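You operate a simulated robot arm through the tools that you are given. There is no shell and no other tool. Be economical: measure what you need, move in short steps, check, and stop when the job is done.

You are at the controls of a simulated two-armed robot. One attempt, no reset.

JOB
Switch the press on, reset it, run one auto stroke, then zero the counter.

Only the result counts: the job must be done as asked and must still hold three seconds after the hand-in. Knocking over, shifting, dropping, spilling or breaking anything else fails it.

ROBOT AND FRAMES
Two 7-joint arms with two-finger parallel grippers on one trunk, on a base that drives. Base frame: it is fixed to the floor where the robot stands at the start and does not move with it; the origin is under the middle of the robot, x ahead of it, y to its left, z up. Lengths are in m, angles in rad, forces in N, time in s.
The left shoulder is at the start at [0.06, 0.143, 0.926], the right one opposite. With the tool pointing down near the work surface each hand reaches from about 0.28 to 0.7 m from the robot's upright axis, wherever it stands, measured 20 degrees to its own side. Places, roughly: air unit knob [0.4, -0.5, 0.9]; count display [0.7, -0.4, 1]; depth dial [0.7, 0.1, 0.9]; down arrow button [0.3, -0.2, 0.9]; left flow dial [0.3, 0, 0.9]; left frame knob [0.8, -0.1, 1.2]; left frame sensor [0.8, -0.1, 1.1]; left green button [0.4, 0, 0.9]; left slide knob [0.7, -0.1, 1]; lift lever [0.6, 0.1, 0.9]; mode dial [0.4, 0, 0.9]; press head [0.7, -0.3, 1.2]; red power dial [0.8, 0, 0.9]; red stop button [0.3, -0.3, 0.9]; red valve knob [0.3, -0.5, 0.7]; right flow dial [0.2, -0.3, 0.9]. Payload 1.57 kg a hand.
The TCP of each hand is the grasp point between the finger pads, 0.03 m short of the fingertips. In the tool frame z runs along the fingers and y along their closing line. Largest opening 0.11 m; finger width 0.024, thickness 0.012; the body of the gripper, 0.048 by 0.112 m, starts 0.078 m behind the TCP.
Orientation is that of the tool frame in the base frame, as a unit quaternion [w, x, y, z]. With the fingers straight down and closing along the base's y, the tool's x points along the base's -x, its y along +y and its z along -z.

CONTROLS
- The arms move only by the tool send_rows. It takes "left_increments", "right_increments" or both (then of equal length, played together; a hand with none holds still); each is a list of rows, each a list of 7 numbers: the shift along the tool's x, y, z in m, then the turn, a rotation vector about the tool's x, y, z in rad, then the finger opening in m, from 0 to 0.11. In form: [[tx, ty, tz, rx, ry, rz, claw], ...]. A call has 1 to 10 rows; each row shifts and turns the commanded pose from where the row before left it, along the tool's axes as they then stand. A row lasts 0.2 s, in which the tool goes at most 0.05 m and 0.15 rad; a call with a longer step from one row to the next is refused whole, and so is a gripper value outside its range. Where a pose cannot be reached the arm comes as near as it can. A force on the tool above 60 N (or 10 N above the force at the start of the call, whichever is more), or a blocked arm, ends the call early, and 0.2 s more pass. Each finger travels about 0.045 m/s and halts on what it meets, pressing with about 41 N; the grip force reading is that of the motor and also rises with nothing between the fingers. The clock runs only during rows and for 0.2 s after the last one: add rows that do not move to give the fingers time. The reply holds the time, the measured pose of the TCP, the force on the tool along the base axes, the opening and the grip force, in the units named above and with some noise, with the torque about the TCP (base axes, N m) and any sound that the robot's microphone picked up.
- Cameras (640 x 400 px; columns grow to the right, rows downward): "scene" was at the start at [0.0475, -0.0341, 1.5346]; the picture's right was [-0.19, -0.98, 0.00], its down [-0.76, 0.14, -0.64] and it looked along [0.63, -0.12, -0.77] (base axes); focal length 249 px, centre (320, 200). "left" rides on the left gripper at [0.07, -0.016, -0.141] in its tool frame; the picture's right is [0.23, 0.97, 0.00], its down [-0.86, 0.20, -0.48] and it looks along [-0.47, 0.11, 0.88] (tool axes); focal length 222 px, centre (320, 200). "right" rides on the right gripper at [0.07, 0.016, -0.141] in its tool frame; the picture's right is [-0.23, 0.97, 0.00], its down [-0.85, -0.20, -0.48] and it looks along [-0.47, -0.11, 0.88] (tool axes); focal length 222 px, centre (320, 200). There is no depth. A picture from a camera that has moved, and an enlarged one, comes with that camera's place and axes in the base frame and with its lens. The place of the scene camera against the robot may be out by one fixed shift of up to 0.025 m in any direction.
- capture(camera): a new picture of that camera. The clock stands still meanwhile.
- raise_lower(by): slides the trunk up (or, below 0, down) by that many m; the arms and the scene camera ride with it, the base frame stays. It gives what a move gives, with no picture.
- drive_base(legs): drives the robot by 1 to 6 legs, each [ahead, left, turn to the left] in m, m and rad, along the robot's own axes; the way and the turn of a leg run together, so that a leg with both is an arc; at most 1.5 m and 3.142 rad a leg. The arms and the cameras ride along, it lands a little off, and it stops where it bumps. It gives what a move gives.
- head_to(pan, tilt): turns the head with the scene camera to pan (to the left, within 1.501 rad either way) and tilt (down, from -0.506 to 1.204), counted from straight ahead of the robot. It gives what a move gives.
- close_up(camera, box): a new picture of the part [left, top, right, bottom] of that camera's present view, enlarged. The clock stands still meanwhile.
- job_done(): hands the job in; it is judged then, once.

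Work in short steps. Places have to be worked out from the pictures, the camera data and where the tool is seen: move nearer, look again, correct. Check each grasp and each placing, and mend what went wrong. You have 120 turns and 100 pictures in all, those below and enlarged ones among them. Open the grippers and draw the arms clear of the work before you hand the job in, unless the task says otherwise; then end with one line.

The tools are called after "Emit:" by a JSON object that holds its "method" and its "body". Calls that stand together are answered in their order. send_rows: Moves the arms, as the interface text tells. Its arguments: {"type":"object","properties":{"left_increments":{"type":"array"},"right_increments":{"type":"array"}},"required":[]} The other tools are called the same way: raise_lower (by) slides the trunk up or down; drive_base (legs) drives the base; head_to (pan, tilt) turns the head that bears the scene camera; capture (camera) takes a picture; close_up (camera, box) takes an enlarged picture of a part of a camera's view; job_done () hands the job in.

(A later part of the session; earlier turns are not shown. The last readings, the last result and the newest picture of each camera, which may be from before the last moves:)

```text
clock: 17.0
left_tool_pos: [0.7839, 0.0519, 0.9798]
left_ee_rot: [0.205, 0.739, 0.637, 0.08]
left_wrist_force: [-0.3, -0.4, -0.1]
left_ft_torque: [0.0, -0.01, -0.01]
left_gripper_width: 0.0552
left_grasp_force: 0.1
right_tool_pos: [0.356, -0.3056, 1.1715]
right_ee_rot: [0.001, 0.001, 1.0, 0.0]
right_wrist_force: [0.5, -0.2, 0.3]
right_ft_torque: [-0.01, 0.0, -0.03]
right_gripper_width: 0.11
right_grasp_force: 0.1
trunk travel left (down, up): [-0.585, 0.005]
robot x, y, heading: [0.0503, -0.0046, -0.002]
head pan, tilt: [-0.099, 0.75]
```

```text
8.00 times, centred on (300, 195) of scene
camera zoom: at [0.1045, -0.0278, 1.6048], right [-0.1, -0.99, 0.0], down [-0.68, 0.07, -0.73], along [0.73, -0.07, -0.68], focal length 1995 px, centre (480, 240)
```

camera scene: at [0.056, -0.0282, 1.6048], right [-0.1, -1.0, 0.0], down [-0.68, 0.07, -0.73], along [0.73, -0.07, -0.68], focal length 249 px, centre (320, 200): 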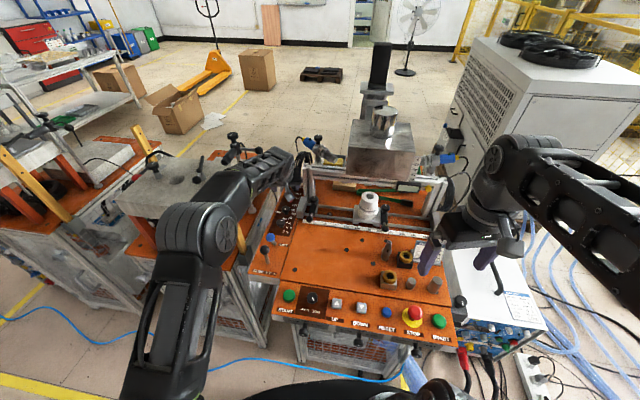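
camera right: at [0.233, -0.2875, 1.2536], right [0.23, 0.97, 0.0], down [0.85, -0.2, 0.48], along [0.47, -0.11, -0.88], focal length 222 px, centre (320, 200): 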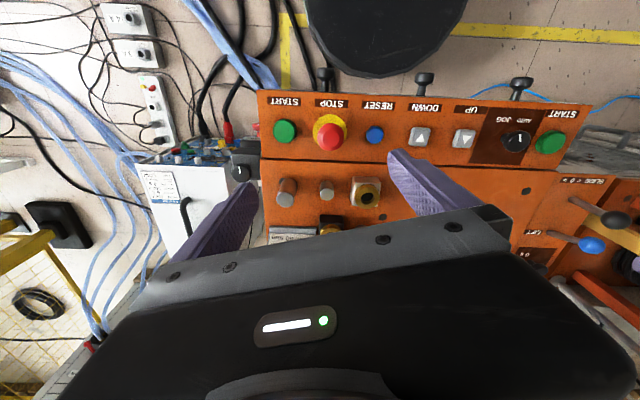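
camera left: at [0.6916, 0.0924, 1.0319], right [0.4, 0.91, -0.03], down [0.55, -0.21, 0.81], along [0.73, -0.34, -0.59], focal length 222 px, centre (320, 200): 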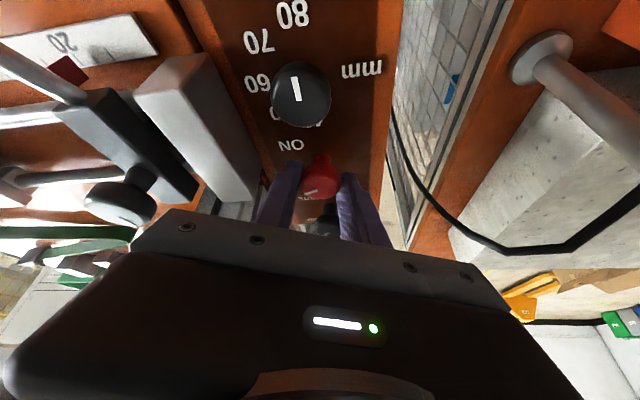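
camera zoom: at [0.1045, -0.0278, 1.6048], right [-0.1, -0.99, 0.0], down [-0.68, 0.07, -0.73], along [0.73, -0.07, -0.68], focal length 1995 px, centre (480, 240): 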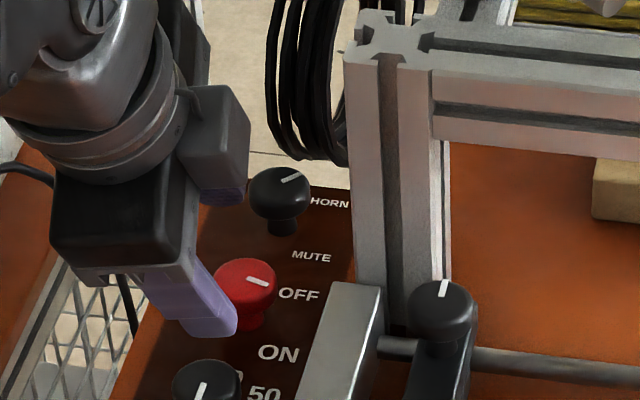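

The knob has turned ~60°, pointer now between OFF and ON: it slipped at the end. I turn the open hand back by 0.75, re-advance and grip again.

Emit:
{"method": "send_rows", "body": {"left_increments": [[0, 0, 0, 0, 0, -0.15, 0.055], [0, 0, 0, 0, 0, -0.15, 0.055], [0, 0, 0, 0, 0, -0.15, 0.055], [0, 0, 0, 0, 0, -0.15, 0.055], [0, 0, 0, 0, 0, -0.15, 0.055], [0, 0, 0.024, 0, 0, 0, 0.055], [0, 0, 0.024, 0, 0, 0, 0.055], [0, 0, 0, 0, 0, 0, 0.01], [0, 0, 0, 0, 0, 0, 0.01], [0, 0, 0, 0, 0, 0, 0.01]]}}

Emit:
{"method": "close_up", "body": {"camera": "left", "box": [240, 80, 400, 220]}}

```text
clock: 19.2
left_tool_pos: [0.8038, 0.0391, 0.9384]
left_ee_rot: [0.221, 0.453, 0.864, 0.001]
left_wrist_force: [2.8, 1.0, -0.1]
left_ft_torque: [-0.16, -0.11, 0.01]
left_gripper_width: 0.0313
left_grasp_force: 27.2
right_tool_pos: [0.3569, -0.3044, 1.1698]
right_ee_rot: [0.0, 0.0, 1.0, 0.0]
right_wrist_force: [-0.5, -0.5, 0.4]
right_ft_torque: [0.03, 0.0, 0.02]
right_gripper_width: 0.1101
right_grasp_force: 0.1
trunk travel left (down, up): [-0.585, 0.005]
robot x, y, heading: [0.0471, -0.0007, -0.004]
head pan, tilt: [-0.099, 0.75]
```

```text
2.86 times, centred on (320, 150) of left
camera zoom: at [0.703, 0.1118, 1.0354], right [0.65, 0.75, 0.11], down [0.39, -0.46, 0.8], along [0.65, -0.48, -0.59], focal length 635 px, centre (320, 343)
```

zoom: 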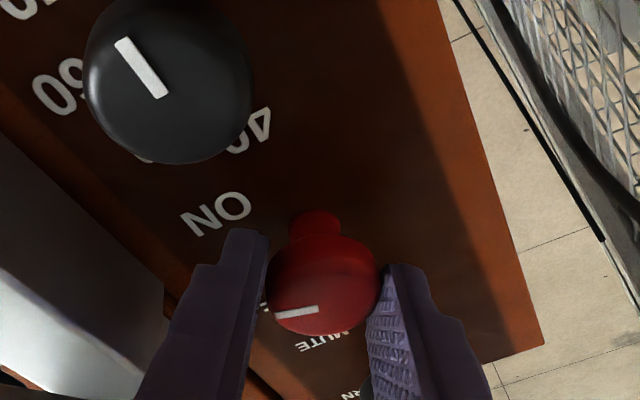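

Gripped again; I turn another 0.9 clockwise.

Emit:
{"method": "send_rows", "body": {"left_increments": [[0, 0, 0.001, 0, 0, 0.1, 0], [0, 0, 0, 0, 0, 0.1, 0], [0, 0, 0, 0, 0, 0.1, 0], [0, 0, 0, 0, 0, 0.1, 0], [0, 0, 0, 0, 0, 0.1, 0], [0, 0, 0, 0, 0, 0.1, 0], [0, 0, 0, 0, 0, 0.1, 0], [0, 0, 0, 0, 0, 0.1, 0], [0, 0, 0, 0, 0, 0.1, 0]]}}

Emit:
{"method": "close_up", "body": {"camera": "left", "box": [240, 80, 400, 220]}}

Emit:
{"method": "close_up", "body": {"camera": "scene", "box": [260, 140, 460, 280]}}

```text
clock: 21.2
left_tool_pos: [0.8046, 0.0415, 0.9358]
left_ee_rot: [0.199, 0.784, 0.579, 0.097]
left_wrist_force: [1.2, 0.0, 3.8]
left_ft_torque: [-0.93, 0.04, 0.0]
left_gripper_width: 0.0307
left_grasp_force: 39.8
right_tool_pos: [0.3574, -0.3063, 1.1715]
right_ee_rot: [0.001, 0.001, 1.0, 0.0]
right_wrist_force: [0.1, -0.2, 0.4]
right_ft_torque: [-0.02, 0.04, -0.03]
right_gripper_width: 0.11
right_grasp_force: 0.1
trunk travel left (down, up): [-0.585, 0.005]
robot x, y, heading: [0.0501, 0.0018, 0.003]
head pan, tilt: [-0.099, 0.75]
```

```text
2.86 times, centred on (320, 150) of left
camera zoom: at [0.7581, 0.1382, 1.0509], right [0.92, -0.03, 0.4], down [-0.27, -0.76, 0.58], along [0.29, -0.64, -0.71], focal length 635 px, centre (320, 343)
```

zoom: 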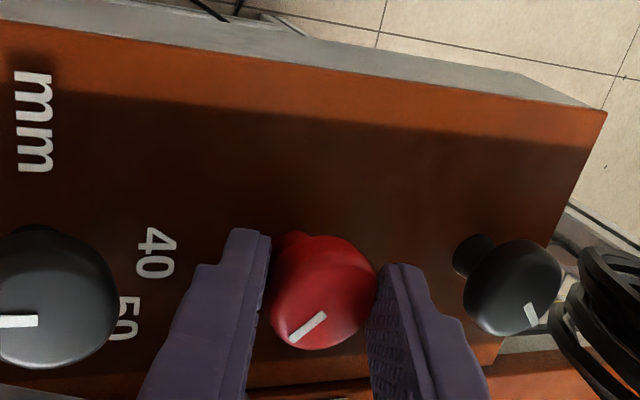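

```text
2.86 times, centred on (360, 210) of scene
camera zoom: at [0.1049, -0.0279, 1.6048], right [-0.1, -0.99, 0.0], down [-0.68, 0.07, -0.73], along [0.73, -0.07, -0.68], focal length 712 px, centre (206, 171)
```

zoom: 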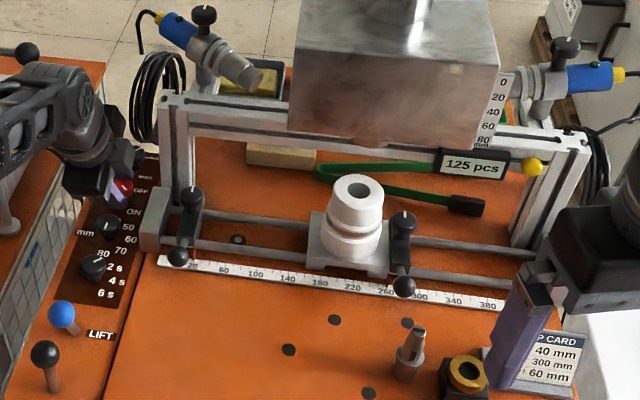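

Display reads "125 pcs" — power is on. I release and retreat, unwinding the wrist.

Emit:
{"method": "send_rows", "body": {"left_increments": [[0, 0, 0, 0, 0, 0, 0.055], [0, 0, 0, 0, 0, 0, 0.055], [0, 0, -0.03, 0, 0, 0, 0.055], [0, 0, -0.045, 0, 0, 0, 0.055], [0, 0, -0.04, 0, 0, -0.15, 0.055], [0, 0, 0, 0, 0, -0.15, 0.055], [0, 0, 0, 0, 0, -0.15, 0.055], [0, 0, 0, 0, 0, -0.15, 0.055], [0, 0, 0, 0, 0, -0.15, 0.055], [0, 0, 0, 0, 0, -0.15, 0.055]]}}

Emit:
{"method": "close_up", "body": {"camera": "scene", "box": [260, 140, 460, 280]}}

```text
clock: 23.4
left_tool_pos: [0.7602, 0.063, 1.0402]
left_ee_rot: [0.22, 0.453, 0.864, 0.0]
left_wrist_force: [1.2, 0.4, 0.0]
left_ft_torque: [-0.02, 0.01, -0.03]
left_gripper_width: 0.0552
left_grasp_force: 0.1
right_tool_pos: [0.3561, -0.306, 1.1708]
right_ee_rot: [0.0, 0.002, 1.0, 0.0]
right_wrist_force: [-0.6, 0.2, 0.2]
right_ft_torque: [0.0, 0.0, -0.02]
right_gripper_width: 0.11
right_grasp_force: 0.1
trunk travel left (down, up): [-0.585, 0.005]
robot x, y, heading: [0.0506, -0.0007, 0.001]
head pan, tilt: [-0.099, 0.75]
```

```text
2.86 times, centred on (360, 210) of scene
camera zoom: at [0.1053, -0.0281, 1.6048], right [-0.1, -0.99, 0.0], down [-0.68, 0.07, -0.73], along [0.73, -0.07, -0.68], focal length 712 px, centre (206, 171)
```

zoom: 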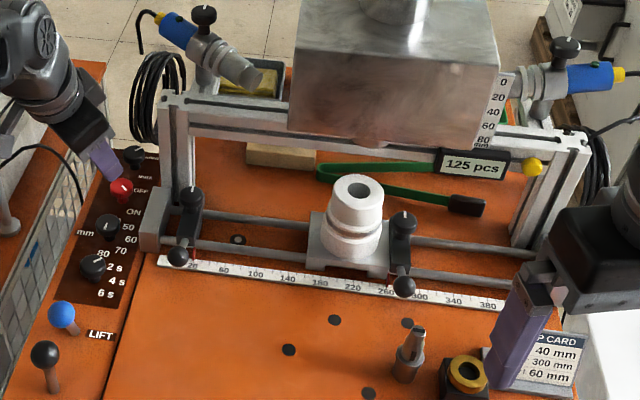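

Power stays on. I unwind the left hand to straight down while retreating up and back.

Emit:
{"method": "send_rows", "body": {"left_increments": [[0, 0, -0.02, 0, 0, -0.138, 0.055], [0, 0, -0.02, 0, 0, -0.138, 0.055], [0, 0, -0.02, 0, 0, -0.138, 0.055], [0, 0, -0.02, 0, 0, -0.138, 0.055], [0, 0, 0, 0, 0, -0.138, 0.04], [0, 0, 0, 0, 0, -0.138, 0.03], [0.03, 0, 0, -0.1, 0, 0, 0.02], [0.03, 0, 0, -0.1, 0, 0, 0.0], [0.03, 0, 0, 0, 0.13, 0, 0.0], [0.03, 0, 0, 0, 0.13, 0, 0.0]]}}

Emit:
{"method": "send_rows", "body": {"left_increments": [[0.04, 0.01, 0, 0, 0.14, 0, 0.0], [0.04, 0.01, 0, 0, 0, 0, 0.0], [0.04, 0.01, 0, 0, 0, 0, 0.0]]}}

Emit:
{"method": "drive_base", "body": {"legs": [[-0.06, 0, 0]]}}

Emit:
{"method": "capture", "body": {"camera": "left"}}

```text
clock: 25.6
left_tool_pos: [0.6194, 0.0888, 1.0669]
left_ee_rot: [0.079, 0.046, 0.996, 0.016]
left_wrist_force: [-0.3, -0.6, 1.1]
left_ft_torque: [0.0, -0.01, -0.02]
left_gripper_width: 0.0
left_grasp_force: 21.9
right_tool_pos: [0.3573, -0.3054, 1.1715]
right_ee_rot: [0.0, 0.001, 1.0, 0.0]
right_wrist_force: [-0.9, 0.6, 0.2]
right_ft_torque: [0.0, -0.02, 0.04]
right_gripper_width: 0.11
right_grasp_force: 0.1
trunk travel left (down, up): [-0.585, 0.005]
robot x, y, heading: [0.0502, -0.0007, -0.002]
head pan, tilt: [-0.099, 0.75]
```

```text
clock: 26.4
left_tool_pos: [0.5015, 0.1314, 1.0624]
left_ee_rot: [0.011, 0.046, 0.999, 0.018]
left_wrist_force: [-0.2, 0.5, 0.0]
left_ft_torque: [0.01, -0.01, 0.02]
left_gripper_width: 0.0001
left_grasp_force: 21.5
right_tool_pos: [0.3556, -0.3044, 1.1713]
right_ee_rot: [0.001, 0.001, 1.0, 0.001]
right_wrist_force: [0.2, -0.1, -0.2]
right_ft_torque: [-0.02, 0.0, 0.03]
right_gripper_width: 0.1101
right_grasp_force: 0.1
trunk travel left (down, up): [-0.585, 0.005]
robot x, y, heading: [0.0518, 0.0002, -0.005]
head pan, tilt: [-0.099, 0.75]
```

```text
clock: 27.4
left_tool_pos: [0.4421, 0.1315, 1.0632]
left_ee_rot: [0.011, 0.045, 0.999, 0.019]
left_wrist_force: [-0.7, -0.7, 0.9]
left_ft_torque: [-0.02, -0.05, -0.01]
left_gripper_width: 0.0
left_grasp_force: 21.1
right_tool_pos: [0.2939, -0.3058, 1.1707]
right_ee_rot: [0.001, 0.0, 1.0, 0.0]
right_wrist_force: [0.2, 0.4, 0.3]
right_ft_torque: [-0.03, -0.04, -0.02]
right_gripper_width: 0.1101
right_grasp_force: 0.2
trunk travel left (down, up): [-0.585, 0.005]
robot x, y, heading: [-0.0103, 0.0001, -0.0]
head pan, tilt: [-0.099, 0.75]
```

```text
56 pictures are left
camera left: at [0.3673, 0.1152, 1.2009], right [-0.14, 0.99, 0.03], down [0.86, 0.1, 0.5], along [0.49, 0.1, -0.86], focal length 222 px, centre (320, 200)
```

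left: 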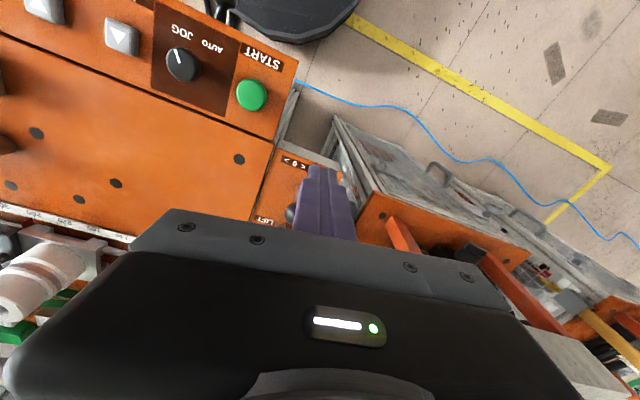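

Left start ≈(0.40,0.05), mode dial ≈(0.377,−0.02) pointing at JOG. Now the reset button: I close the right fingers and look with the right camera.

Emit:
{"method": "send_rows", "body": {"right_increments": [[0, 0.02, 0, 0, 0, 0, 0.05], [0, 0.03, 0.02, 0, 0, 0, 0.0], [0, 0.03, 0.02, 0, 0, 0, 0.0], [-0.01, 0.0, 0.02, 0, 0, 0, 0.0], [0, 0, 0, 0, 0, 0, 0.0]]}}

Emit:
{"method": "capture", "body": {"camera": "right"}}

```text
clock: 28.6
left_tool_pos: [0.4415, 0.13, 1.0626]
left_ee_rot: [0.011, 0.045, 0.999, 0.019]
left_wrist_force: [0.5, 0.2, 0.2]
left_ft_torque: [-0.01, 0.02, -0.01]
left_gripper_width: 0.0001
left_grasp_force: 20.9
right_tool_pos: [0.3058, -0.2248, 1.1113]
right_ee_rot: [0.001, 0.001, 1.0, 0.0]
right_wrist_force: [-0.1, 0.3, 0.0]
right_ft_torque: [-0.01, -0.02, 0.02]
right_gripper_width: 0.0057
right_grasp_force: 0.2
trunk travel left (down, up): [-0.585, 0.005]
robot x, y, heading: [-0.0095, -0.0005, 0.0]
head pan, tilt: [-0.099, 0.75]
```

```text
55 pictures are left
camera right: at [0.2355, -0.2087, 1.2535], right [0.23, 0.97, 0.0], down [0.85, -0.2, 0.48], along [0.47, -0.11, -0.88], focal length 222 px, centre (320, 200)
```

right: 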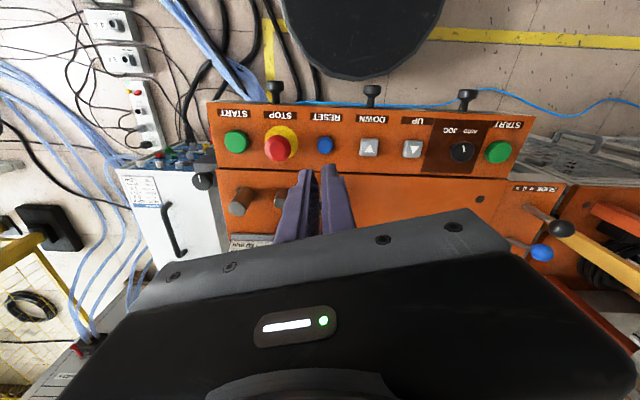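

Reset ≈(0.324,−0.222), right start ≈(0.289,−0.35). I bring the right hand over reset.

Emit:
{"method": "send_rows", "body": {"right_increments": [[-0.006, 0.001, 0.04, 0, 0, 0, 0.0], [-0.006, 0.001, 0.04, 0, 0, 0, 0.0], [-0.006, 0.001, 0.045, 0, 0, 0, 0.0]]}}

Emit:
{"method": "capture", "body": {"camera": "right"}}

```text
clock: 29.4
left_tool_pos: [0.4444, 0.1299, 1.0611]
left_ee_rot: [0.009, 0.045, 0.999, 0.019]
left_wrist_force: [1.1, -1.0, 0.8]
left_ft_torque: [-0.01, 0.04, 0.02]
left_gripper_width: 0.0
left_grasp_force: 21.4
right_tool_pos: [0.3278, -0.224, 0.9849]
right_ee_rot: [-0.001, 0.002, 1.0, 0.001]
right_wrist_force: [0.7, -0.1, -0.2]
right_ft_torque: [-0.01, -0.04, 0.0]
right_gripper_width: 0.0001
right_grasp_force: 21.7
trunk travel left (down, up): [-0.585, 0.005]
robot x, y, heading: [-0.0087, 0.0013, -0.0]
head pan, tilt: [-0.099, 0.75]
```

```text
54 pictures are left
camera right: at [0.2572, -0.2071, 1.1261], right [0.23, 0.97, 0.0], down [0.85, -0.2, 0.48], along [0.47, -0.11, -0.88], focal length 222 px, centre (320, 200)
```

right: 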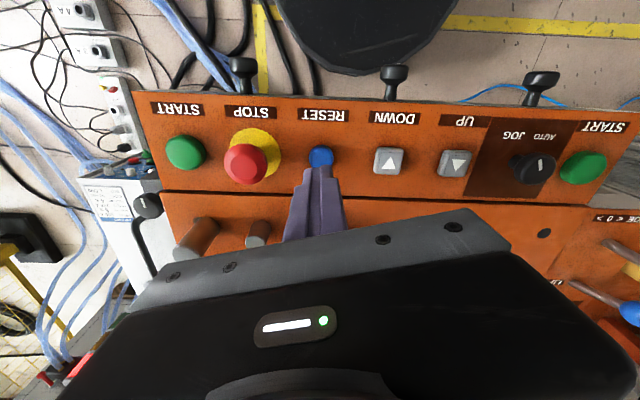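

Fingertips are 5 mm past reset's centre; I correct and press straight down slowly.

Emit:
{"method": "send_rows", "body": {"right_increments": [[0.0055, 0.002, 0.015, 0, 0, 0, 0.0], [0, 0, 0.015, 0, 0, 0, 0.0], [0, 0, 0.006, 0, 0, 0, 0.0], [0, 0, 0.004, 0, 0, 0, 0.0], [0, 0, 0.004, 0, 0, 0, 0.0]]}}

Emit:
{"method": "close_up", "body": {"camera": "right", "box": [220, 80, 420, 220]}}

```text
clock: 30.6
left_tool_pos: [0.4433, 0.131, 1.061]
left_ee_rot: [0.011, 0.045, 0.999, 0.019]
left_wrist_force: [-0.1, -0.2, -0.1]
left_ft_torque: [-0.02, 0.0, -0.01]
left_gripper_width: 0.0001
left_grasp_force: 21.7
right_tool_pos: [0.3192, -0.22, 0.9421]
right_ee_rot: [0.0, 0.001, 1.0, 0.0]
right_wrist_force: [-0.3, -0.6, 0.5]
right_ft_torque: [-0.03, 0.01, -0.01]
right_gripper_width: 0.0
right_grasp_force: 21.4
trunk travel left (down, up): [-0.585, 0.005]
robot x, y, heading: [-0.0091, 0.0011, -0.0]
head pan, tilt: [-0.099, 0.75]
```

```text
2.86 times, centred on (320, 150) of right
camera zoom: at [0.2492, -0.2042, 1.0833], right [0.23, 0.97, 0.0], down [0.85, -0.2, 0.48], along [0.47, -0.11, -0.88], focal length 635 px, centre (320, 343)
```

zoom: 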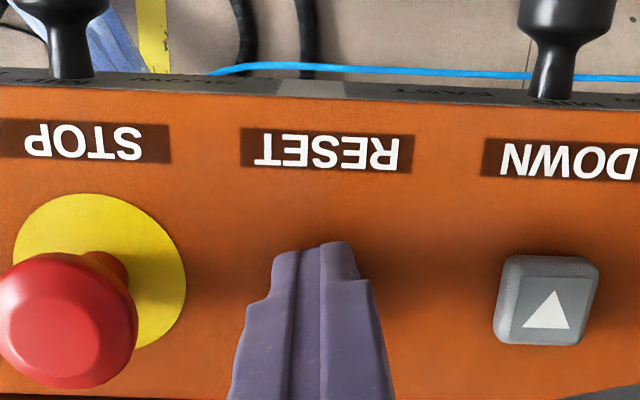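

No contact yet at tip z≈0.912. I press on in small steps.

Emit:
{"method": "send_rows", "body": {"right_increments": [[0, 0, 0.003, 0, 0, 0, 0.0], [0, 0, 0.003, 0, 0, 0, 0.0], [0, 0, 0.003, 0, 0, 0, 0.0]]}}

```text
clock: 31.4
left_tool_pos: [0.441, 0.1311, 1.0612]
left_ee_rot: [0.011, 0.045, 0.999, 0.018]
left_wrist_force: [-0.1, 0.1, 0.1]
left_ft_torque: [0.0, 0.02, -0.01]
left_gripper_width: 0.0
left_grasp_force: 21.5
right_tool_pos: [0.3181, -0.2205, 0.9322]
right_ee_rot: [0.001, 0.002, 1.0, 0.0]
right_wrist_force: [-2.5, -1.7, 16.2]
right_ft_torque: [-0.12, -0.1, -0.17]
right_gripper_width: 0.0
right_grasp_force: 21.8
trunk travel left (down, up): [-0.585, 0.005]
robot x, y, heading: [-0.0099, 0.0018, -0.001]
head pan, tilt: [-0.099, 0.75]
heard: click
```

A click: reset pressed. I lift the right hand and park it above the right start button, while the left hand goes above the mode dial with open fingers.

Emit:
{"method": "send_rows", "body": {"right_increments": [[0, 0, -0.03, 0, 0, 0, 0.0], [0, 0, -0.04, 0, 0, 0, 0.0], [0.01, -0.045, -0.01, 0, 0, 0, 0.0], [0.01, -0.045, 0, 0, 0, 0, 0.0], [0.008, -0.04, 0, 0, 0, 0, 0.0]], "left_increments": [[0.012, -0.03, 0, -0.045, 0.01, -0.04, 0.05], [0.012, -0.03, 0, -0.045, 0.01, -0.05, 0.055], [0.012, -0.03, 0.01, 0, 0, 0, 0.055], [0.012, -0.03, 0.02, 0, 0, 0, 0.055], [0.012, -0.028, 0.02, 0, 0, 0, 0.055]]}}

Emit:
{"method": "capture", "body": {"camera": "left"}}

Emit:
{"method": "capture", "body": {"camera": "right"}}

```text
clock: 32.6
left_tool_pos: [0.3776, -0.0097, 0.9983]
left_ee_rot: [0.003, 0.0, 0.998, 0.064]
left_wrist_force: [0.4, 0.0, 1.2]
left_ft_torque: [0.04, 0.02, 0.04]
left_gripper_width: 0.0553
left_grasp_force: 0.1
right_tool_pos: [0.2895, -0.354, 1.0127]
right_ee_rot: [0.001, 0.0, 1.0, 0.001]
right_wrist_force: [0.2, 0.2, -0.9]
right_ft_torque: [-0.01, 0.01, 0.02]
right_gripper_width: 0.0001
right_grasp_force: 21.6
trunk travel left (down, up): [-0.585, 0.005]
robot x, y, heading: [-0.0133, 0.006, -0.0]
head pan, tilt: [-0.099, 0.75]
```

```text
52 pictures are left
camera left: at [0.3074, -0.0442, 1.1355], right [-0.23, 0.97, 0.12], down [0.85, 0.14, 0.51], along [0.47, 0.22, -0.85], focal length 222 px, centre (320, 200)
```

left: 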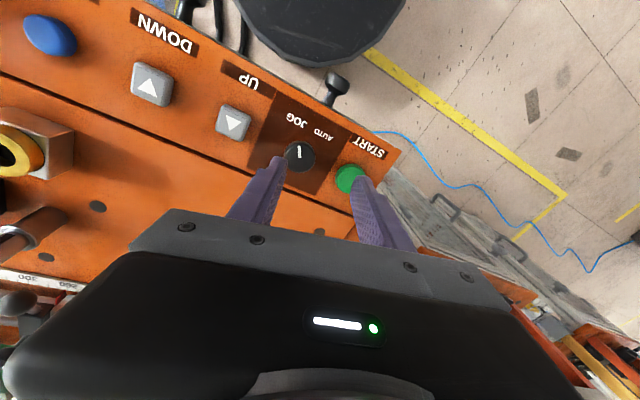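

```text
51 pictures are left
camera right: at [0.221, -0.3371, 1.1544], right [0.23, 0.97, 0.0], down [0.85, -0.2, 0.48], along [0.47, -0.11, -0.88], focal length 222 px, centre (320, 200)
```

right: 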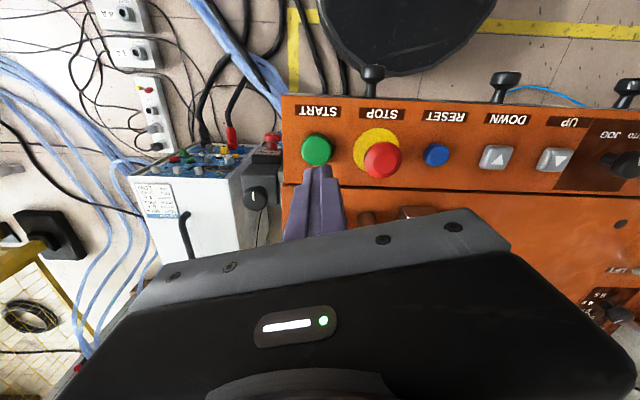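

Dial ≈(0.378,−0.021), left start ≈(0.399,0.042). I level the left hand, pre-turn it −0.4 and come down closer over the dial.

Emit:
{"method": "send_rows", "body": {"left_increments": [[0, -0.011, 0.002, 0.128, 0, 0, 0.05], [0, 0, 0.01, 0, 0, -0.133, 0.045], [0, 0, 0.01, 0, 0, -0.133, 0.045], [0, 0, 0.01, 0, 0, -0.133, 0.045]]}}

Emit:
{"method": "capture", "body": {"camera": "left"}}

```text
clock: 33.6
left_tool_pos: [0.3786, -0.0192, 0.964]
left_ee_rot: [0.004, -0.199, 0.98, -0.001]
left_wrist_force: [0.0, 0.8, -0.4]
left_ft_torque: [0.01, 0.04, 0.0]
left_gripper_width: 0.0447
left_grasp_force: 0.0
right_tool_pos: [0.2904, -0.3529, 1.0132]
right_ee_rot: [0.0, 0.001, 1.0, 0.0]
right_wrist_force: [0.3, -0.1, 1.1]
right_ft_torque: [-0.01, 0.0, -0.02]
right_gripper_width: 0.0
right_grasp_force: 21.1
trunk travel left (down, up): [-0.585, 0.005]
robot x, y, heading: [-0.0079, -0.0029, -0.003]
head pan, tilt: [-0.099, 0.75]
```

```text
50 pictures are left
camera left: at [0.3202, -0.0617, 1.1049], right [-0.59, 0.81, 0.0], down [0.71, 0.52, 0.48], along [0.39, 0.28, -0.88], focal length 222 px, centre (320, 200)
```

left: 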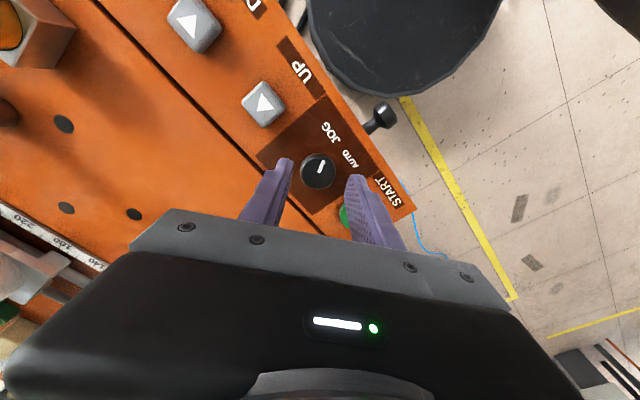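

Dial centre (0.378,−0.022). I shift 3 mm, descend to z 0.936 and grip.

Emit:
{"method": "send_rows", "body": {"left_increments": [[0.001, -0.0028, 0.015, 0, 0, 0, 0.045], [0, 0, 0.013, 0, 0, 0, 0.045], [0, 0, 0, 0, 0, 0, 0.0], [0, 0, 0, 0, 0, 0, 0.0], [0, 0, 0, 0, 0, 0, 0.0]]}}

Emit:
{"method": "close_up", "body": {"camera": "left", "box": [240, 80, 400, 220]}}

```text
clock: 34.8
left_tool_pos: [0.3793, -0.0209, 0.9369]
left_ee_rot: [0.003, -0.199, 0.98, -0.001]
left_wrist_force: [-2.7, 6.3, 0.8]
left_ft_torque: [0.47, -0.11, 0.04]
left_gripper_width: 0.0315
left_grasp_force: 33.6
right_tool_pos: [0.2903, -0.3519, 1.0139]
right_ee_rot: [0.001, 0.001, 1.0, 0.001]
right_wrist_force: [0.1, -0.7, 0.5]
right_ft_torque: [0.02, -0.01, 0.01]
right_gripper_width: 0.0
right_grasp_force: 21.0
trunk travel left (down, up): [-0.585, 0.005]
robot x, y, heading: [-0.0093, -0.0002, -0.005]
head pan, tilt: [-0.099, 0.75]
```

```text
2.86 times, centred on (320, 150) of left
camera zoom: at [0.3202, -0.0636, 1.0761], right [-0.59, 0.81, 0.0], down [0.71, 0.52, 0.48], along [0.39, 0.28, -0.88], focal length 635 px, centre (320, 343)
```

zoom: 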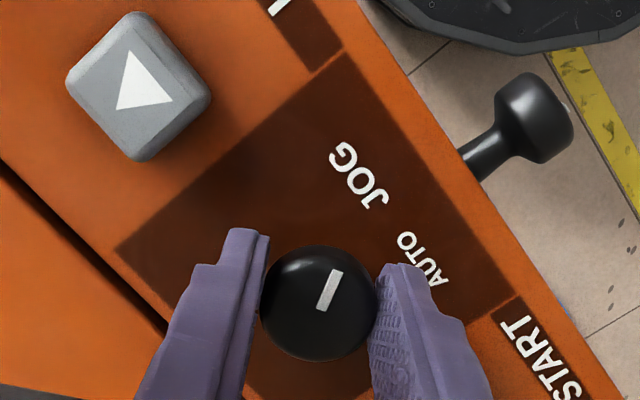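

Held. Pointer ~30° to the JOG side; I turn clockwise by 1.08 and check.

Emit:
{"method": "send_rows", "body": {"left_increments": [[0, 0, 0, 0, 0, 0.12, 0.0], [0, 0, 0, 0, 0, 0.12, 0.0], [0, 0, 0, 0, 0, 0.12, 0.0], [0, 0, 0, 0, 0, 0.12, 0.0], [0, 0, 0, 0, 0, 0.12, 0.0], [0, 0, 0, 0, 0, 0.12, 0.0], [0, 0, 0, 0, 0, 0.12, 0.0], [0, 0, 0, 0, 0, 0.12, 0.0], [0, 0, 0, 0, 0, 0.12, 0.0]]}}

Emit:
{"method": "close_up", "body": {"camera": "left", "box": [240, 80, 400, 220]}}

```text
clock: 36.8
left_tool_pos: [0.3802, -0.0191, 0.9358]
left_ee_rot: [0.002, 0.334, 0.943, 0.001]
left_wrist_force: [-2.1, 26.4, 8.7]
left_ft_torque: [0.47, 0.21, 0.47]
left_gripper_width: 0.0315
left_grasp_force: 40.2
right_tool_pos: [0.2894, -0.3501, 1.0149]
right_ee_rot: [0.001, 0.001, 1.0, -0.001]
right_wrist_force: [-0.2, 0.4, 0.2]
right_ft_torque: [-0.02, -0.03, -0.02]
right_gripper_width: 0.0
right_grasp_force: 21.2
trunk travel left (down, up): [-0.585, 0.005]
robot x, y, heading: [-0.006, -0.0023, -0.006]
head pan, tilt: [-0.099, 0.75]
```

```text
2.86 times, centred on (320, 150) of left
camera zoom: at [0.3145, 0.0121, 1.0761], right [0.44, 0.9, 0.0], down [0.79, -0.38, 0.48], along [0.43, -0.21, -0.88], focal length 635 px, centre (320, 343)
```

zoom: 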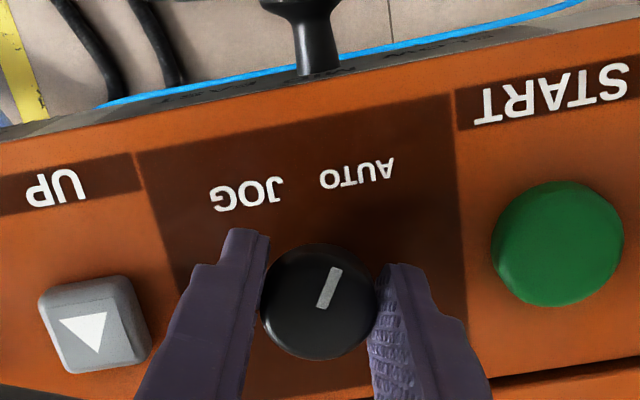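

Pointer now aims at AUTO with resistance (stop). I release, rise and check.

Emit:
{"method": "send_rows", "body": {"left_increments": [[0, 0, 0, 0, 0, 0, 0.045], [0, 0, 0, 0, 0, 0, 0.045], [0, 0, -0.03, 0, 0, 0, 0.045], [0, 0, -0.04, 0, 0, 0, 0.03]]}}

Emit:
{"method": "close_up", "body": {"camera": "left", "box": [200, 80, 440, 220]}}

Emit:
{"method": "close_up", "body": {"camera": "scene", "box": [240, 120, 480, 320]}}

```text
clock: 37.8
left_tool_pos: [0.3778, -0.0213, 1.0073]
left_ee_rot: [0.003, 0.335, 0.942, 0.001]
left_wrist_force: [0.9, 1.2, -0.3]
left_ft_torque: [-0.02, -0.03, 0.01]
left_gripper_width: 0.03
left_grasp_force: 0.0
right_tool_pos: [0.2903, -0.352, 1.0146]
right_ee_rot: [0.002, 0.001, 1.0, 0.0]
right_wrist_force: [0.2, -0.2, 0.1]
right_ft_torque: [0.01, 0.01, 0.01]
right_gripper_width: 0.0
right_grasp_force: 21.5
trunk travel left (down, up): [-0.585, 0.005]
robot x, y, heading: [-0.0086, -0.0032, 0.003]
head pan, tilt: [-0.099, 0.75]
```

```text
2.67 times, centred on (320, 150) of left
camera zoom: at [0.3133, 0.0091, 1.1467], right [0.44, 0.9, 0.0], down [0.79, -0.38, 0.48], along [0.44, -0.21, -0.88], focal length 592 px, centre (320, 333)
```

zoom: 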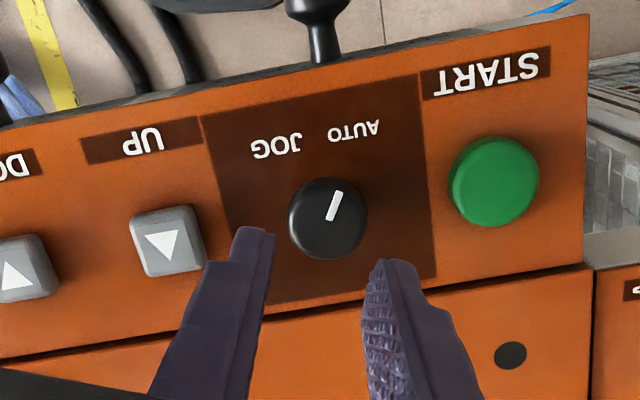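

```text
2.00 times, centred on (360, 220) of scene
camera zoom: at [0.0446, -0.0278, 1.6048], right [-0.1, -0.99, 0.0], down [-0.68, 0.07, -0.73], along [0.73, -0.07, -0.68], focal length 499 px, centre (240, 160)
```

zoom: 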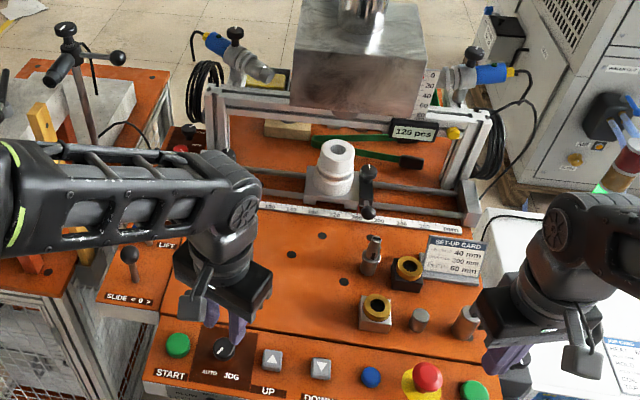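

Mode stays at AUTO. I bring both closed hands to just above their START buttons.

Emit:
{"method": "send_rows", "body": {"left_increments": [[0, 0, 0, 0, 0, -0.14, 0.0], [0, 0, 0, 0, 0, -0.14, 0.0], [0, 0, 0, 0, 0, -0.14, 0.0], [0, 0, 0, 0, 0, -0.14, 0.0], [0, 0, 0, 0, 0, -0.12, 0.0], [-0.007, 0.021, 0.0, 0, 0, 0, 0.0], [-0.007, 0.021, 0.02, 0, 0, 0, 0.0], [-0.007, 0.021, 0.025, 0, 0, 0, 0.0]], "right_increments": [[0.001, -0.0025, 0, 0, 0, 0, 0.0], [0.001, -0.0025, 0, 0, 0, 0, 0.0], [0, 0, 0, 0, 0, 0, 0.0], [0, 0, 0, 0, 0, 0, 0.0], [0, 0, 0, 0, 0, 0, 0.0], [0, 0, 0.01, 0, 0, 0, 0.0], [0, 0, 0.02, 0, 0, 0, 0.0], [0, 0, 0.023, 0, 0, 0, 0.0]]}}

Emit:
{"method": "capture", "body": {"camera": "left"}}

Emit:
{"method": "capture", "body": {"camera": "right"}}

```text
clock: 39.6
left_tool_pos: [0.4025, 0.0406, 0.9602]
left_ee_rot: [0.003, 0.0, 1.0, 0.0]
left_wrist_force: [0.5, -0.5, -0.3]
left_ft_torque: [0.02, -0.01, 0.03]
left_gripper_width: 0.0
left_grasp_force: 21.8
right_tool_pos: [0.2888, -0.3562, 0.9604]
right_ee_rot: [0.0, 0.001, 1.0, -0.001]
right_wrist_force: [1.3, 0.2, 0.1]
right_ft_torque: [-0.02, -0.02, -0.02]
right_gripper_width: 0.0002
right_grasp_force: 21.4
trunk travel left (down, up): [-0.585, 0.005]
robot x, y, heading: [-0.0097, 0.0005, -0.002]
head pan, tilt: [-0.099, 0.75]
```

```text
45 pictures are left
camera left: at [0.3319, 0.025, 1.101], right [-0.23, 0.97, 0.0], down [0.85, 0.2, 0.48], along [0.47, 0.11, -0.88], focal length 222 px, centre (320, 200)
```

left: 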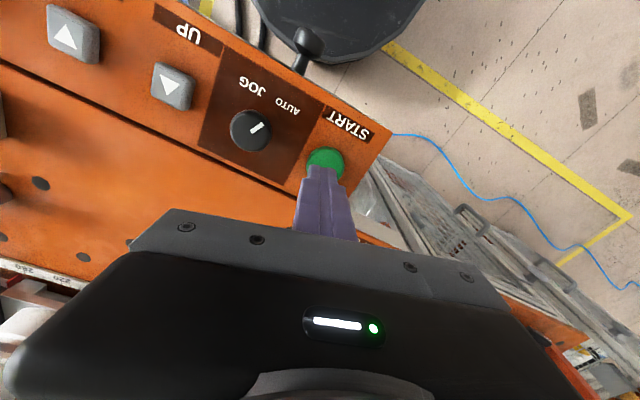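

```text
44 pictures are left
camera right: at [0.2188, -0.3398, 1.1016], right [0.23, 0.97, 0.0], down [0.85, -0.2, 0.48], along [0.47, -0.11, -0.88], focal length 222 px, centre (320, 200)
```

right: 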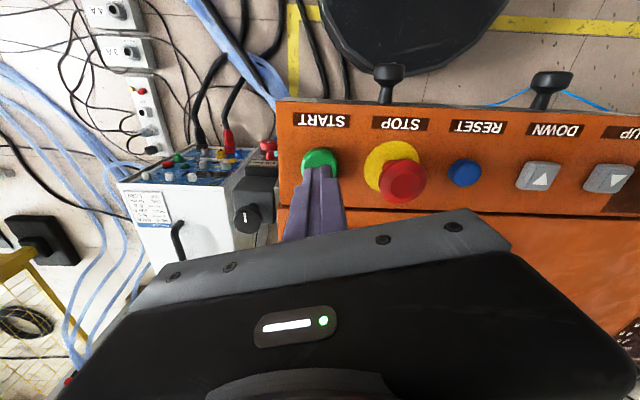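

Small corrections, then both hands press together and hold.

Emit:
{"method": "send_rows", "body": {"left_increments": [[0.006, 0.004, 0.012, 0, 0, 0, 0.0], [0, 0, 0.008, 0, 0, 0, 0.0], [0, 0, 0.006, 0, 0, 0, 0.0], [0, 0, 0.005, 0, 0, 0, 0.0], [0, 0, 0.002, 0, 0, 0, 0.0], [0, 0, 0, 0, 0, 0, 0.0], [0, 0, 0, 0, 0, 0, 0.0], [0, 0, 0, 0, 0, 0, 0.0], [0, 0, 0, 0, 0, 0, 0.0]], "right_increments": [[0.004, 0, 0.012, 0, 0, 0, 0.0], [0, 0, 0.008, 0, 0, 0, 0.0], [0, 0, 0.006, 0, 0, 0, 0.0], [0, 0, 0.005, 0, 0, 0, 0.0], [0, 0, 0.002, 0, 0, 0, 0.0], [0, 0, 0, 0, 0, 0, 0.0], [0, 0, 0, 0, 0, 0, 0.0], [0, 0, 0, 0, 0, 0, 0.0], [0, 0, 0, 0, 0, 0, 0.0]]}}

Emit:
{"method": "close_up", "body": {"camera": "scene", "box": [240, 100, 480, 320]}}

```text
clock: 41.6
left_tool_pos: [0.3952, 0.047, 0.9308]
left_ee_rot: [0.007, 0.001, 1.0, -0.002]
left_wrist_force: [13.4, 15.1, 45.3]
left_ft_torque: [0.45, -0.68, 0.06]
left_gripper_width: 0.0001
left_grasp_force: 21.1
right_tool_pos: [0.2837, -0.3561, 0.9296]
right_ee_rot: [0.004, 0.002, 1.0, -0.002]
right_wrist_force: [-4.9, -18.6, 52.2]
right_ft_torque: [-0.6, -0.21, -0.11]
right_gripper_width: 0.0001
right_grasp_force: 21.7
trunk travel left (down, up): [-0.585, 0.005]
robot x, y, heading: [-0.0121, -0.0017, 0.003]
head pan, tilt: [-0.099, 0.75]
heard: click, click
```

```text
1.82 times, centred on (360, 210) of scene
camera zoom: at [0.0403, -0.0256, 1.6054], right [-0.1, -0.99, 0.0], down [-0.68, 0.07, -0.73], along [0.73, -0.07, -0.68], focal length 453 px, centre (247, 182)
```

zoom: 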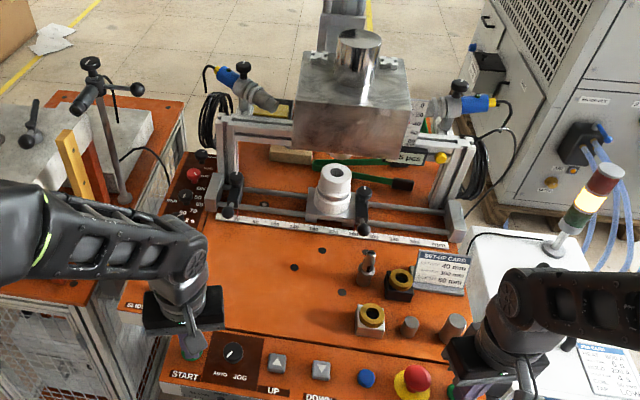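

Two clicks and the head is coming down, amber light on. I keep holding.

Emit:
{"method": "send_rows", "body": {"left_increments": [[0, 0, 0, 0, 0, 0, 0.0], [0, 0, 0, 0, 0, 0, 0.0], [0, 0, 0, 0, 0, 0, 0.0], [0, 0, 0, 0, 0, 0, 0.0], [0, 0, 0, 0, 0, 0, 0.0]]}}

Emit:
{"method": "close_up", "body": {"camera": "scene", "box": [240, 100, 480, 320]}}

```text
clock: 42.8
left_tool_pos: [0.3947, 0.0457, 0.9316]
left_ee_rot: [0.008, 0.0, 1.0, -0.003]
left_wrist_force: [11.7, 11.5, 45.5]
left_ft_torque: [0.38, -0.64, 0.11]
left_gripper_width: 0.0001
left_grasp_force: 21.3
right_tool_pos: [0.2836, -0.3564, 0.9297]
right_ee_rot: [0.004, 0.001, 1.0, -0.002]
right_wrist_force: [-3.5, -16.4, 53.5]
right_ft_torque: [-0.56, -0.25, -0.24]
right_gripper_width: 0.0
right_grasp_force: 22.0
trunk travel left (down, up): [-0.585, 0.005]
robot x, y, heading: [-0.0094, 0.0001, -0.002]
head pan, tilt: [-0.099, 0.75]
```

```text
1.82 times, centred on (360, 210) of scene
camera zoom: at [0.04, -0.0257, 1.6052], right [-0.1, -0.99, 0.0], down [-0.68, 0.07, -0.73], along [0.73, -0.07, -0.68], focal length 453 px, centre (247, 182)
```

zoom: 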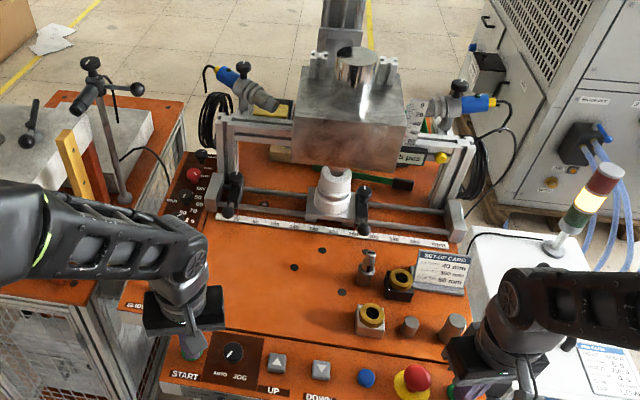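

Still going down; hold on longer.

Emit:
{"method": "send_rows", "body": {"left_increments": [[0, 0, 0, 0, 0, 0, 0.0], [0, 0, 0, 0, 0, 0, 0.0], [0, 0, 0, 0, 0, 0, 0.0], [0, 0, 0, 0, 0, 0, 0.0], [0, 0, 0, 0, 0, 0, 0.0], [0, 0, 0, 0, 0, 0, 0.0], [0, 0, 0, 0, 0, 0, 0.0], [0, 0, 0, 0, 0, 0, 0.0], [0, 0, 0, 0, 0, 0, 0.0]]}}

Emit:
{"method": "close_up", "body": {"camera": "scene", "box": [240, 100, 480, 320]}}

```text
clock: 44.8
left_tool_pos: [0.3948, 0.0455, 0.9307]
left_ee_rot: [0.007, 0.0, 1.0, -0.003]
left_wrist_force: [7.4, 5.4, 47.7]
left_ft_torque: [0.17, -0.61, 0.04]
left_gripper_width: 0.0
left_grasp_force: 21.3
right_tool_pos: [0.2844, -0.3561, 0.9288]
right_ee_rot: [0.004, 0.001, 1.0, -0.002]
right_wrist_force: [-0.5, -10.3, 53.4]
right_ft_torque: [-0.33, -0.34, -0.06]
right_gripper_width: 0.0001
right_grasp_force: 21.1
trunk travel left (down, up): [-0.585, 0.005]
robot x, y, heading: [-0.01, 0.0007, 0.001]
head pan, tilt: [-0.099, 0.75]
```

```text
1.82 times, centred on (360, 210) of scene
camera zoom: at [0.04, -0.0258, 1.6052], right [-0.1, -0.99, 0.0], down [-0.68, 0.07, -0.73], along [0.73, -0.07, -0.68], focal length 453 px, centre (247, 182)
```

zoom: 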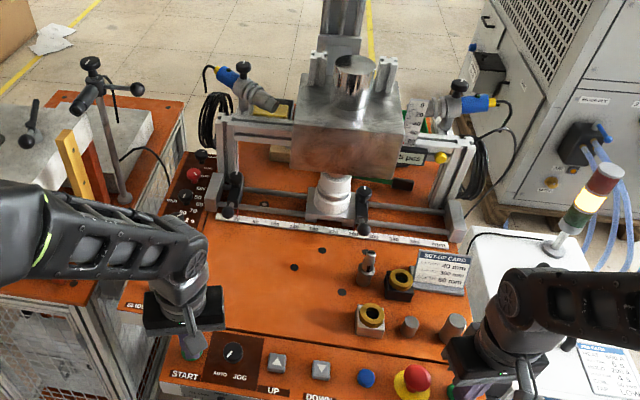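

The head is near the workpiece; hold through the dwell and return.

Emit:
{"method": "send_rows", "body": {"left_increments": [[0, 0, 0, 0, 0, 0, 0.0], [0, 0, 0, 0, 0, 0, 0.0], [0, 0, 0, 0, 0, 0, 0.0], [0, 0, 0, 0, 0, 0, 0.0], [0, 0, 0, 0, 0, 0, 0.0], [0, 0, 0, 0, 0, 0, 0.0], [0, 0, 0, 0, 0, 0, 0.0], [0, 0, 0, 0, 0, 0, 0.0], [0, 0, 0, 0, 0, 0, 0.0], [0, 0, 0, 0, 0, 0, 0.0]]}}

Emit:
{"method": "close_up", "body": {"camera": "scene", "box": [240, 100, 480, 320]}}

```text
clock: 47.0
left_tool_pos: [0.3941, 0.0458, 0.9297]
left_ee_rot: [0.007, 0.0, 1.0, -0.003]
left_wrist_force: [3.4, -1.8, 47.7]
left_ft_torque: [-0.02, -0.48, 0.0]
left_gripper_width: 0.0
left_grasp_force: 21.0
right_tool_pos: [0.2837, -0.3562, 0.9294]
right_ee_rot: [0.004, 0.001, 1.0, -0.001]
right_wrist_force: [4.4, -4.3, 54.1]
right_ft_torque: [-0.18, -0.49, -0.05]
right_gripper_width: 0.0
right_grasp_force: 20.6
trunk travel left (down, up): [-0.585, 0.005]
robot x, y, heading: [-0.0085, -0.0019, 0.002]
head pan, tilt: [-0.099, 0.75]
```

```text
1.82 times, centred on (360, 210) of scene
camera zoom: at [0.04, -0.0258, 1.6052], right [-0.1, -0.99, 0.0], down [-0.68, 0.07, -0.73], along [0.73, -0.07, -0.68], focal length 453 px, centre (247, 182)
```

zoom: 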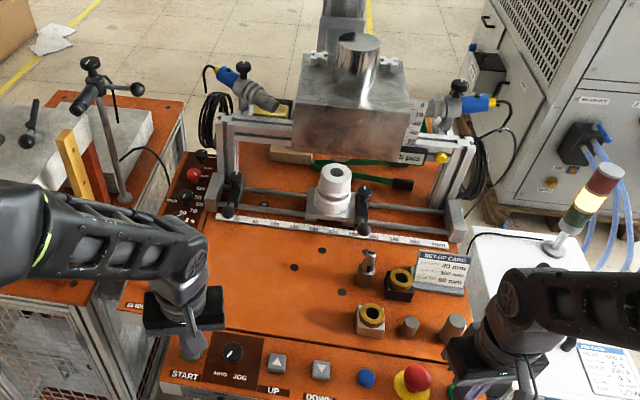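

Head is rising again; a little longer, then check.

Emit:
{"method": "send_rows", "body": {"left_increments": [[0, 0, 0, 0, 0, 0, 0.0], [0, 0, 0, 0, 0, 0, 0.0], [0, 0, 0, 0, 0, 0, 0.0], [0, 0, 0, 0, 0, 0, 0.0]]}}

Emit:
{"method": "close_up", "body": {"camera": "scene", "box": [340, 100, 480, 220]}}

```text
clock: 48.0
left_tool_pos: [0.3949, 0.046, 0.9308]
left_ee_rot: [0.008, 0.0, 1.0, -0.003]
left_wrist_force: [2.7, -4.6, 48.4]
left_ft_torque: [-0.06, -0.47, -0.07]
left_gripper_width: 0.0
left_grasp_force: 21.5
right_tool_pos: [0.2838, -0.3548, 0.9301]
right_ee_rot: [0.005, 0.002, 1.0, -0.001]
right_wrist_force: [5.5, -2.1, 56.1]
right_ft_torque: [-0.12, -0.49, 0.0]
right_gripper_width: 0.0002
right_grasp_force: 21.8
trunk travel left (down, up): [-0.585, 0.005]
robot x, y, heading: [-0.0081, -0.0029, -0.0]
head pan, tilt: [-0.099, 0.75]
```

```text
3.33 times, centred on (410, 160) of scene
camera zoom: at [0.04, -0.0258, 1.6052], right [-0.1, -0.99, 0.0], down [-0.68, 0.07, -0.73], along [0.73, -0.07, -0.68], focal length 831 px, centre (20, 333)
```

zoom: 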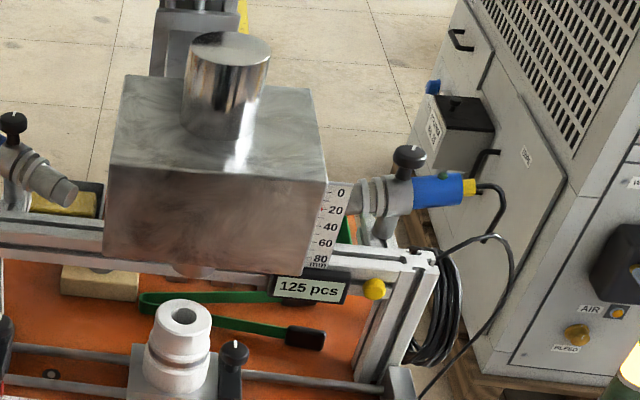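

Head pointer around 20, rising; hold a second more.

Emit:
{"method": "send_rows", "body": {"left_increments": [[0, 0, 0, 0, 0, 0, 0.0], [0, 0, 0, 0, 0, 0, 0.0], [0, 0, 0, 0, 0, 0, 0.0], [0, 0, 0, 0, 0, 0, 0.0], [0, 0, 0, 0, 0, 0, 0.0]]}}

Emit:
{"method": "close_up", "body": {"camera": "scene", "box": [340, 100, 480, 220]}}

```text
clock: 49.2
left_tool_pos: [0.394, 0.0451, 0.9312]
left_ee_rot: [0.008, 0.0, 1.0, -0.001]
left_wrist_force: [2.7, -5.8, 47.4]
left_ft_torque: [-0.14, -0.45, -0.06]
left_gripper_width: 0.0002
left_grasp_force: 21.1
right_tool_pos: [0.2844, -0.3557, 0.9305]
right_ee_rot: [0.005, 0.002, 1.0, -0.002]
right_wrist_force: [6.0, -0.4, 54.9]
right_ft_torque: [-0.1, -0.55, 0.02]
right_gripper_width: 0.0
right_grasp_force: 21.1
trunk travel left (down, up): [-0.585, 0.005]
robot x, y, heading: [-0.0108, -0.0017, 0.0]
head pan, tilt: [-0.099, 0.75]
```

```text
3.33 times, centred on (410, 160) of scene
camera zoom: at [0.04, -0.0258, 1.6052], right [-0.1, -0.99, 0.0], down [-0.68, 0.07, -0.73], along [0.73, -0.07, -0.68], focal length 831 px, centre (20, 333)
```

zoom: 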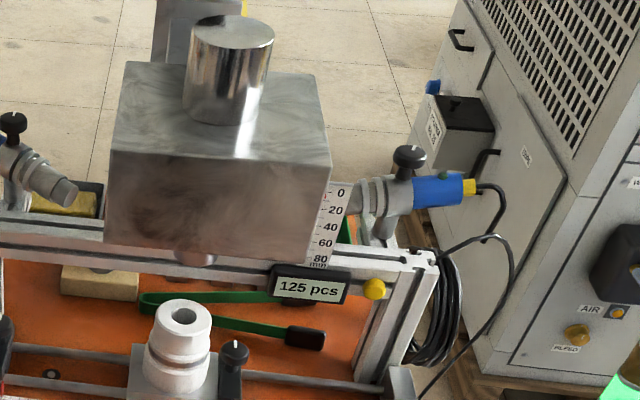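

Head at top and the green lamp is lit. I lift both hands and check the counter and lamp.

Emit:
{"method": "send_rows", "body": {"left_increments": [[0, 0, -0.02, 0, 0, 0, 0.0], [0, 0, -0.04, 0, 0, 0, 0.0], [0, 0, -0.04, 0, 0, 0, 0.0]], "right_increments": [[0, 0, -0.02, 0, 0, 0, 0.0], [0, 0, -0.04, 0, 0, 0, 0.0], [0, 0, -0.04, 0, 0, 0, 0.0]]}}

Emit:
{"method": "close_up", "body": {"camera": "scene", "box": [240, 100, 480, 300]}}

```text
clock: 50.0
left_tool_pos: [0.3949, 0.0458, 1.027]
left_ee_rot: [0.002, 0.002, 1.0, 0.002]
left_wrist_force: [0.8, 0.4, 0.0]
left_ft_torque: [0.03, 0.01, 0.01]
left_gripper_width: 0.0
left_grasp_force: 21.3
right_tool_pos: [0.2835, -0.3572, 1.0256]
right_ee_rot: [-0.001, 0.001, 1.0, 0.0]
right_wrist_force: [-0.4, -0.5, -0.5]
right_ft_torque: [0.01, -0.01, -0.03]
right_gripper_width: 0.0001
right_grasp_force: 21.3
trunk travel left (down, up): [-0.585, 0.005]
robot x, y, heading: [-0.0135, 0.0, -0.002]
head pan, tilt: [-0.099, 0.75]
```

```text
2.00 times, centred on (360, 200) of scene
camera zoom: at [0.044, -0.0276, 1.6045], right [-0.1, -0.99, 0.0], down [-0.68, 0.07, -0.73], along [0.73, -0.07, -0.68], focal length 499 px, centre (240, 200)
```

zoom: 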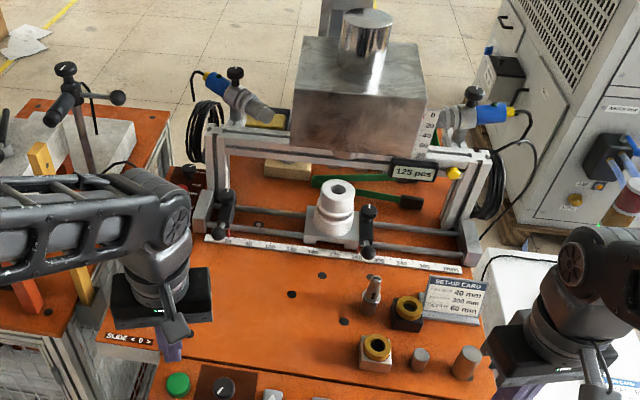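

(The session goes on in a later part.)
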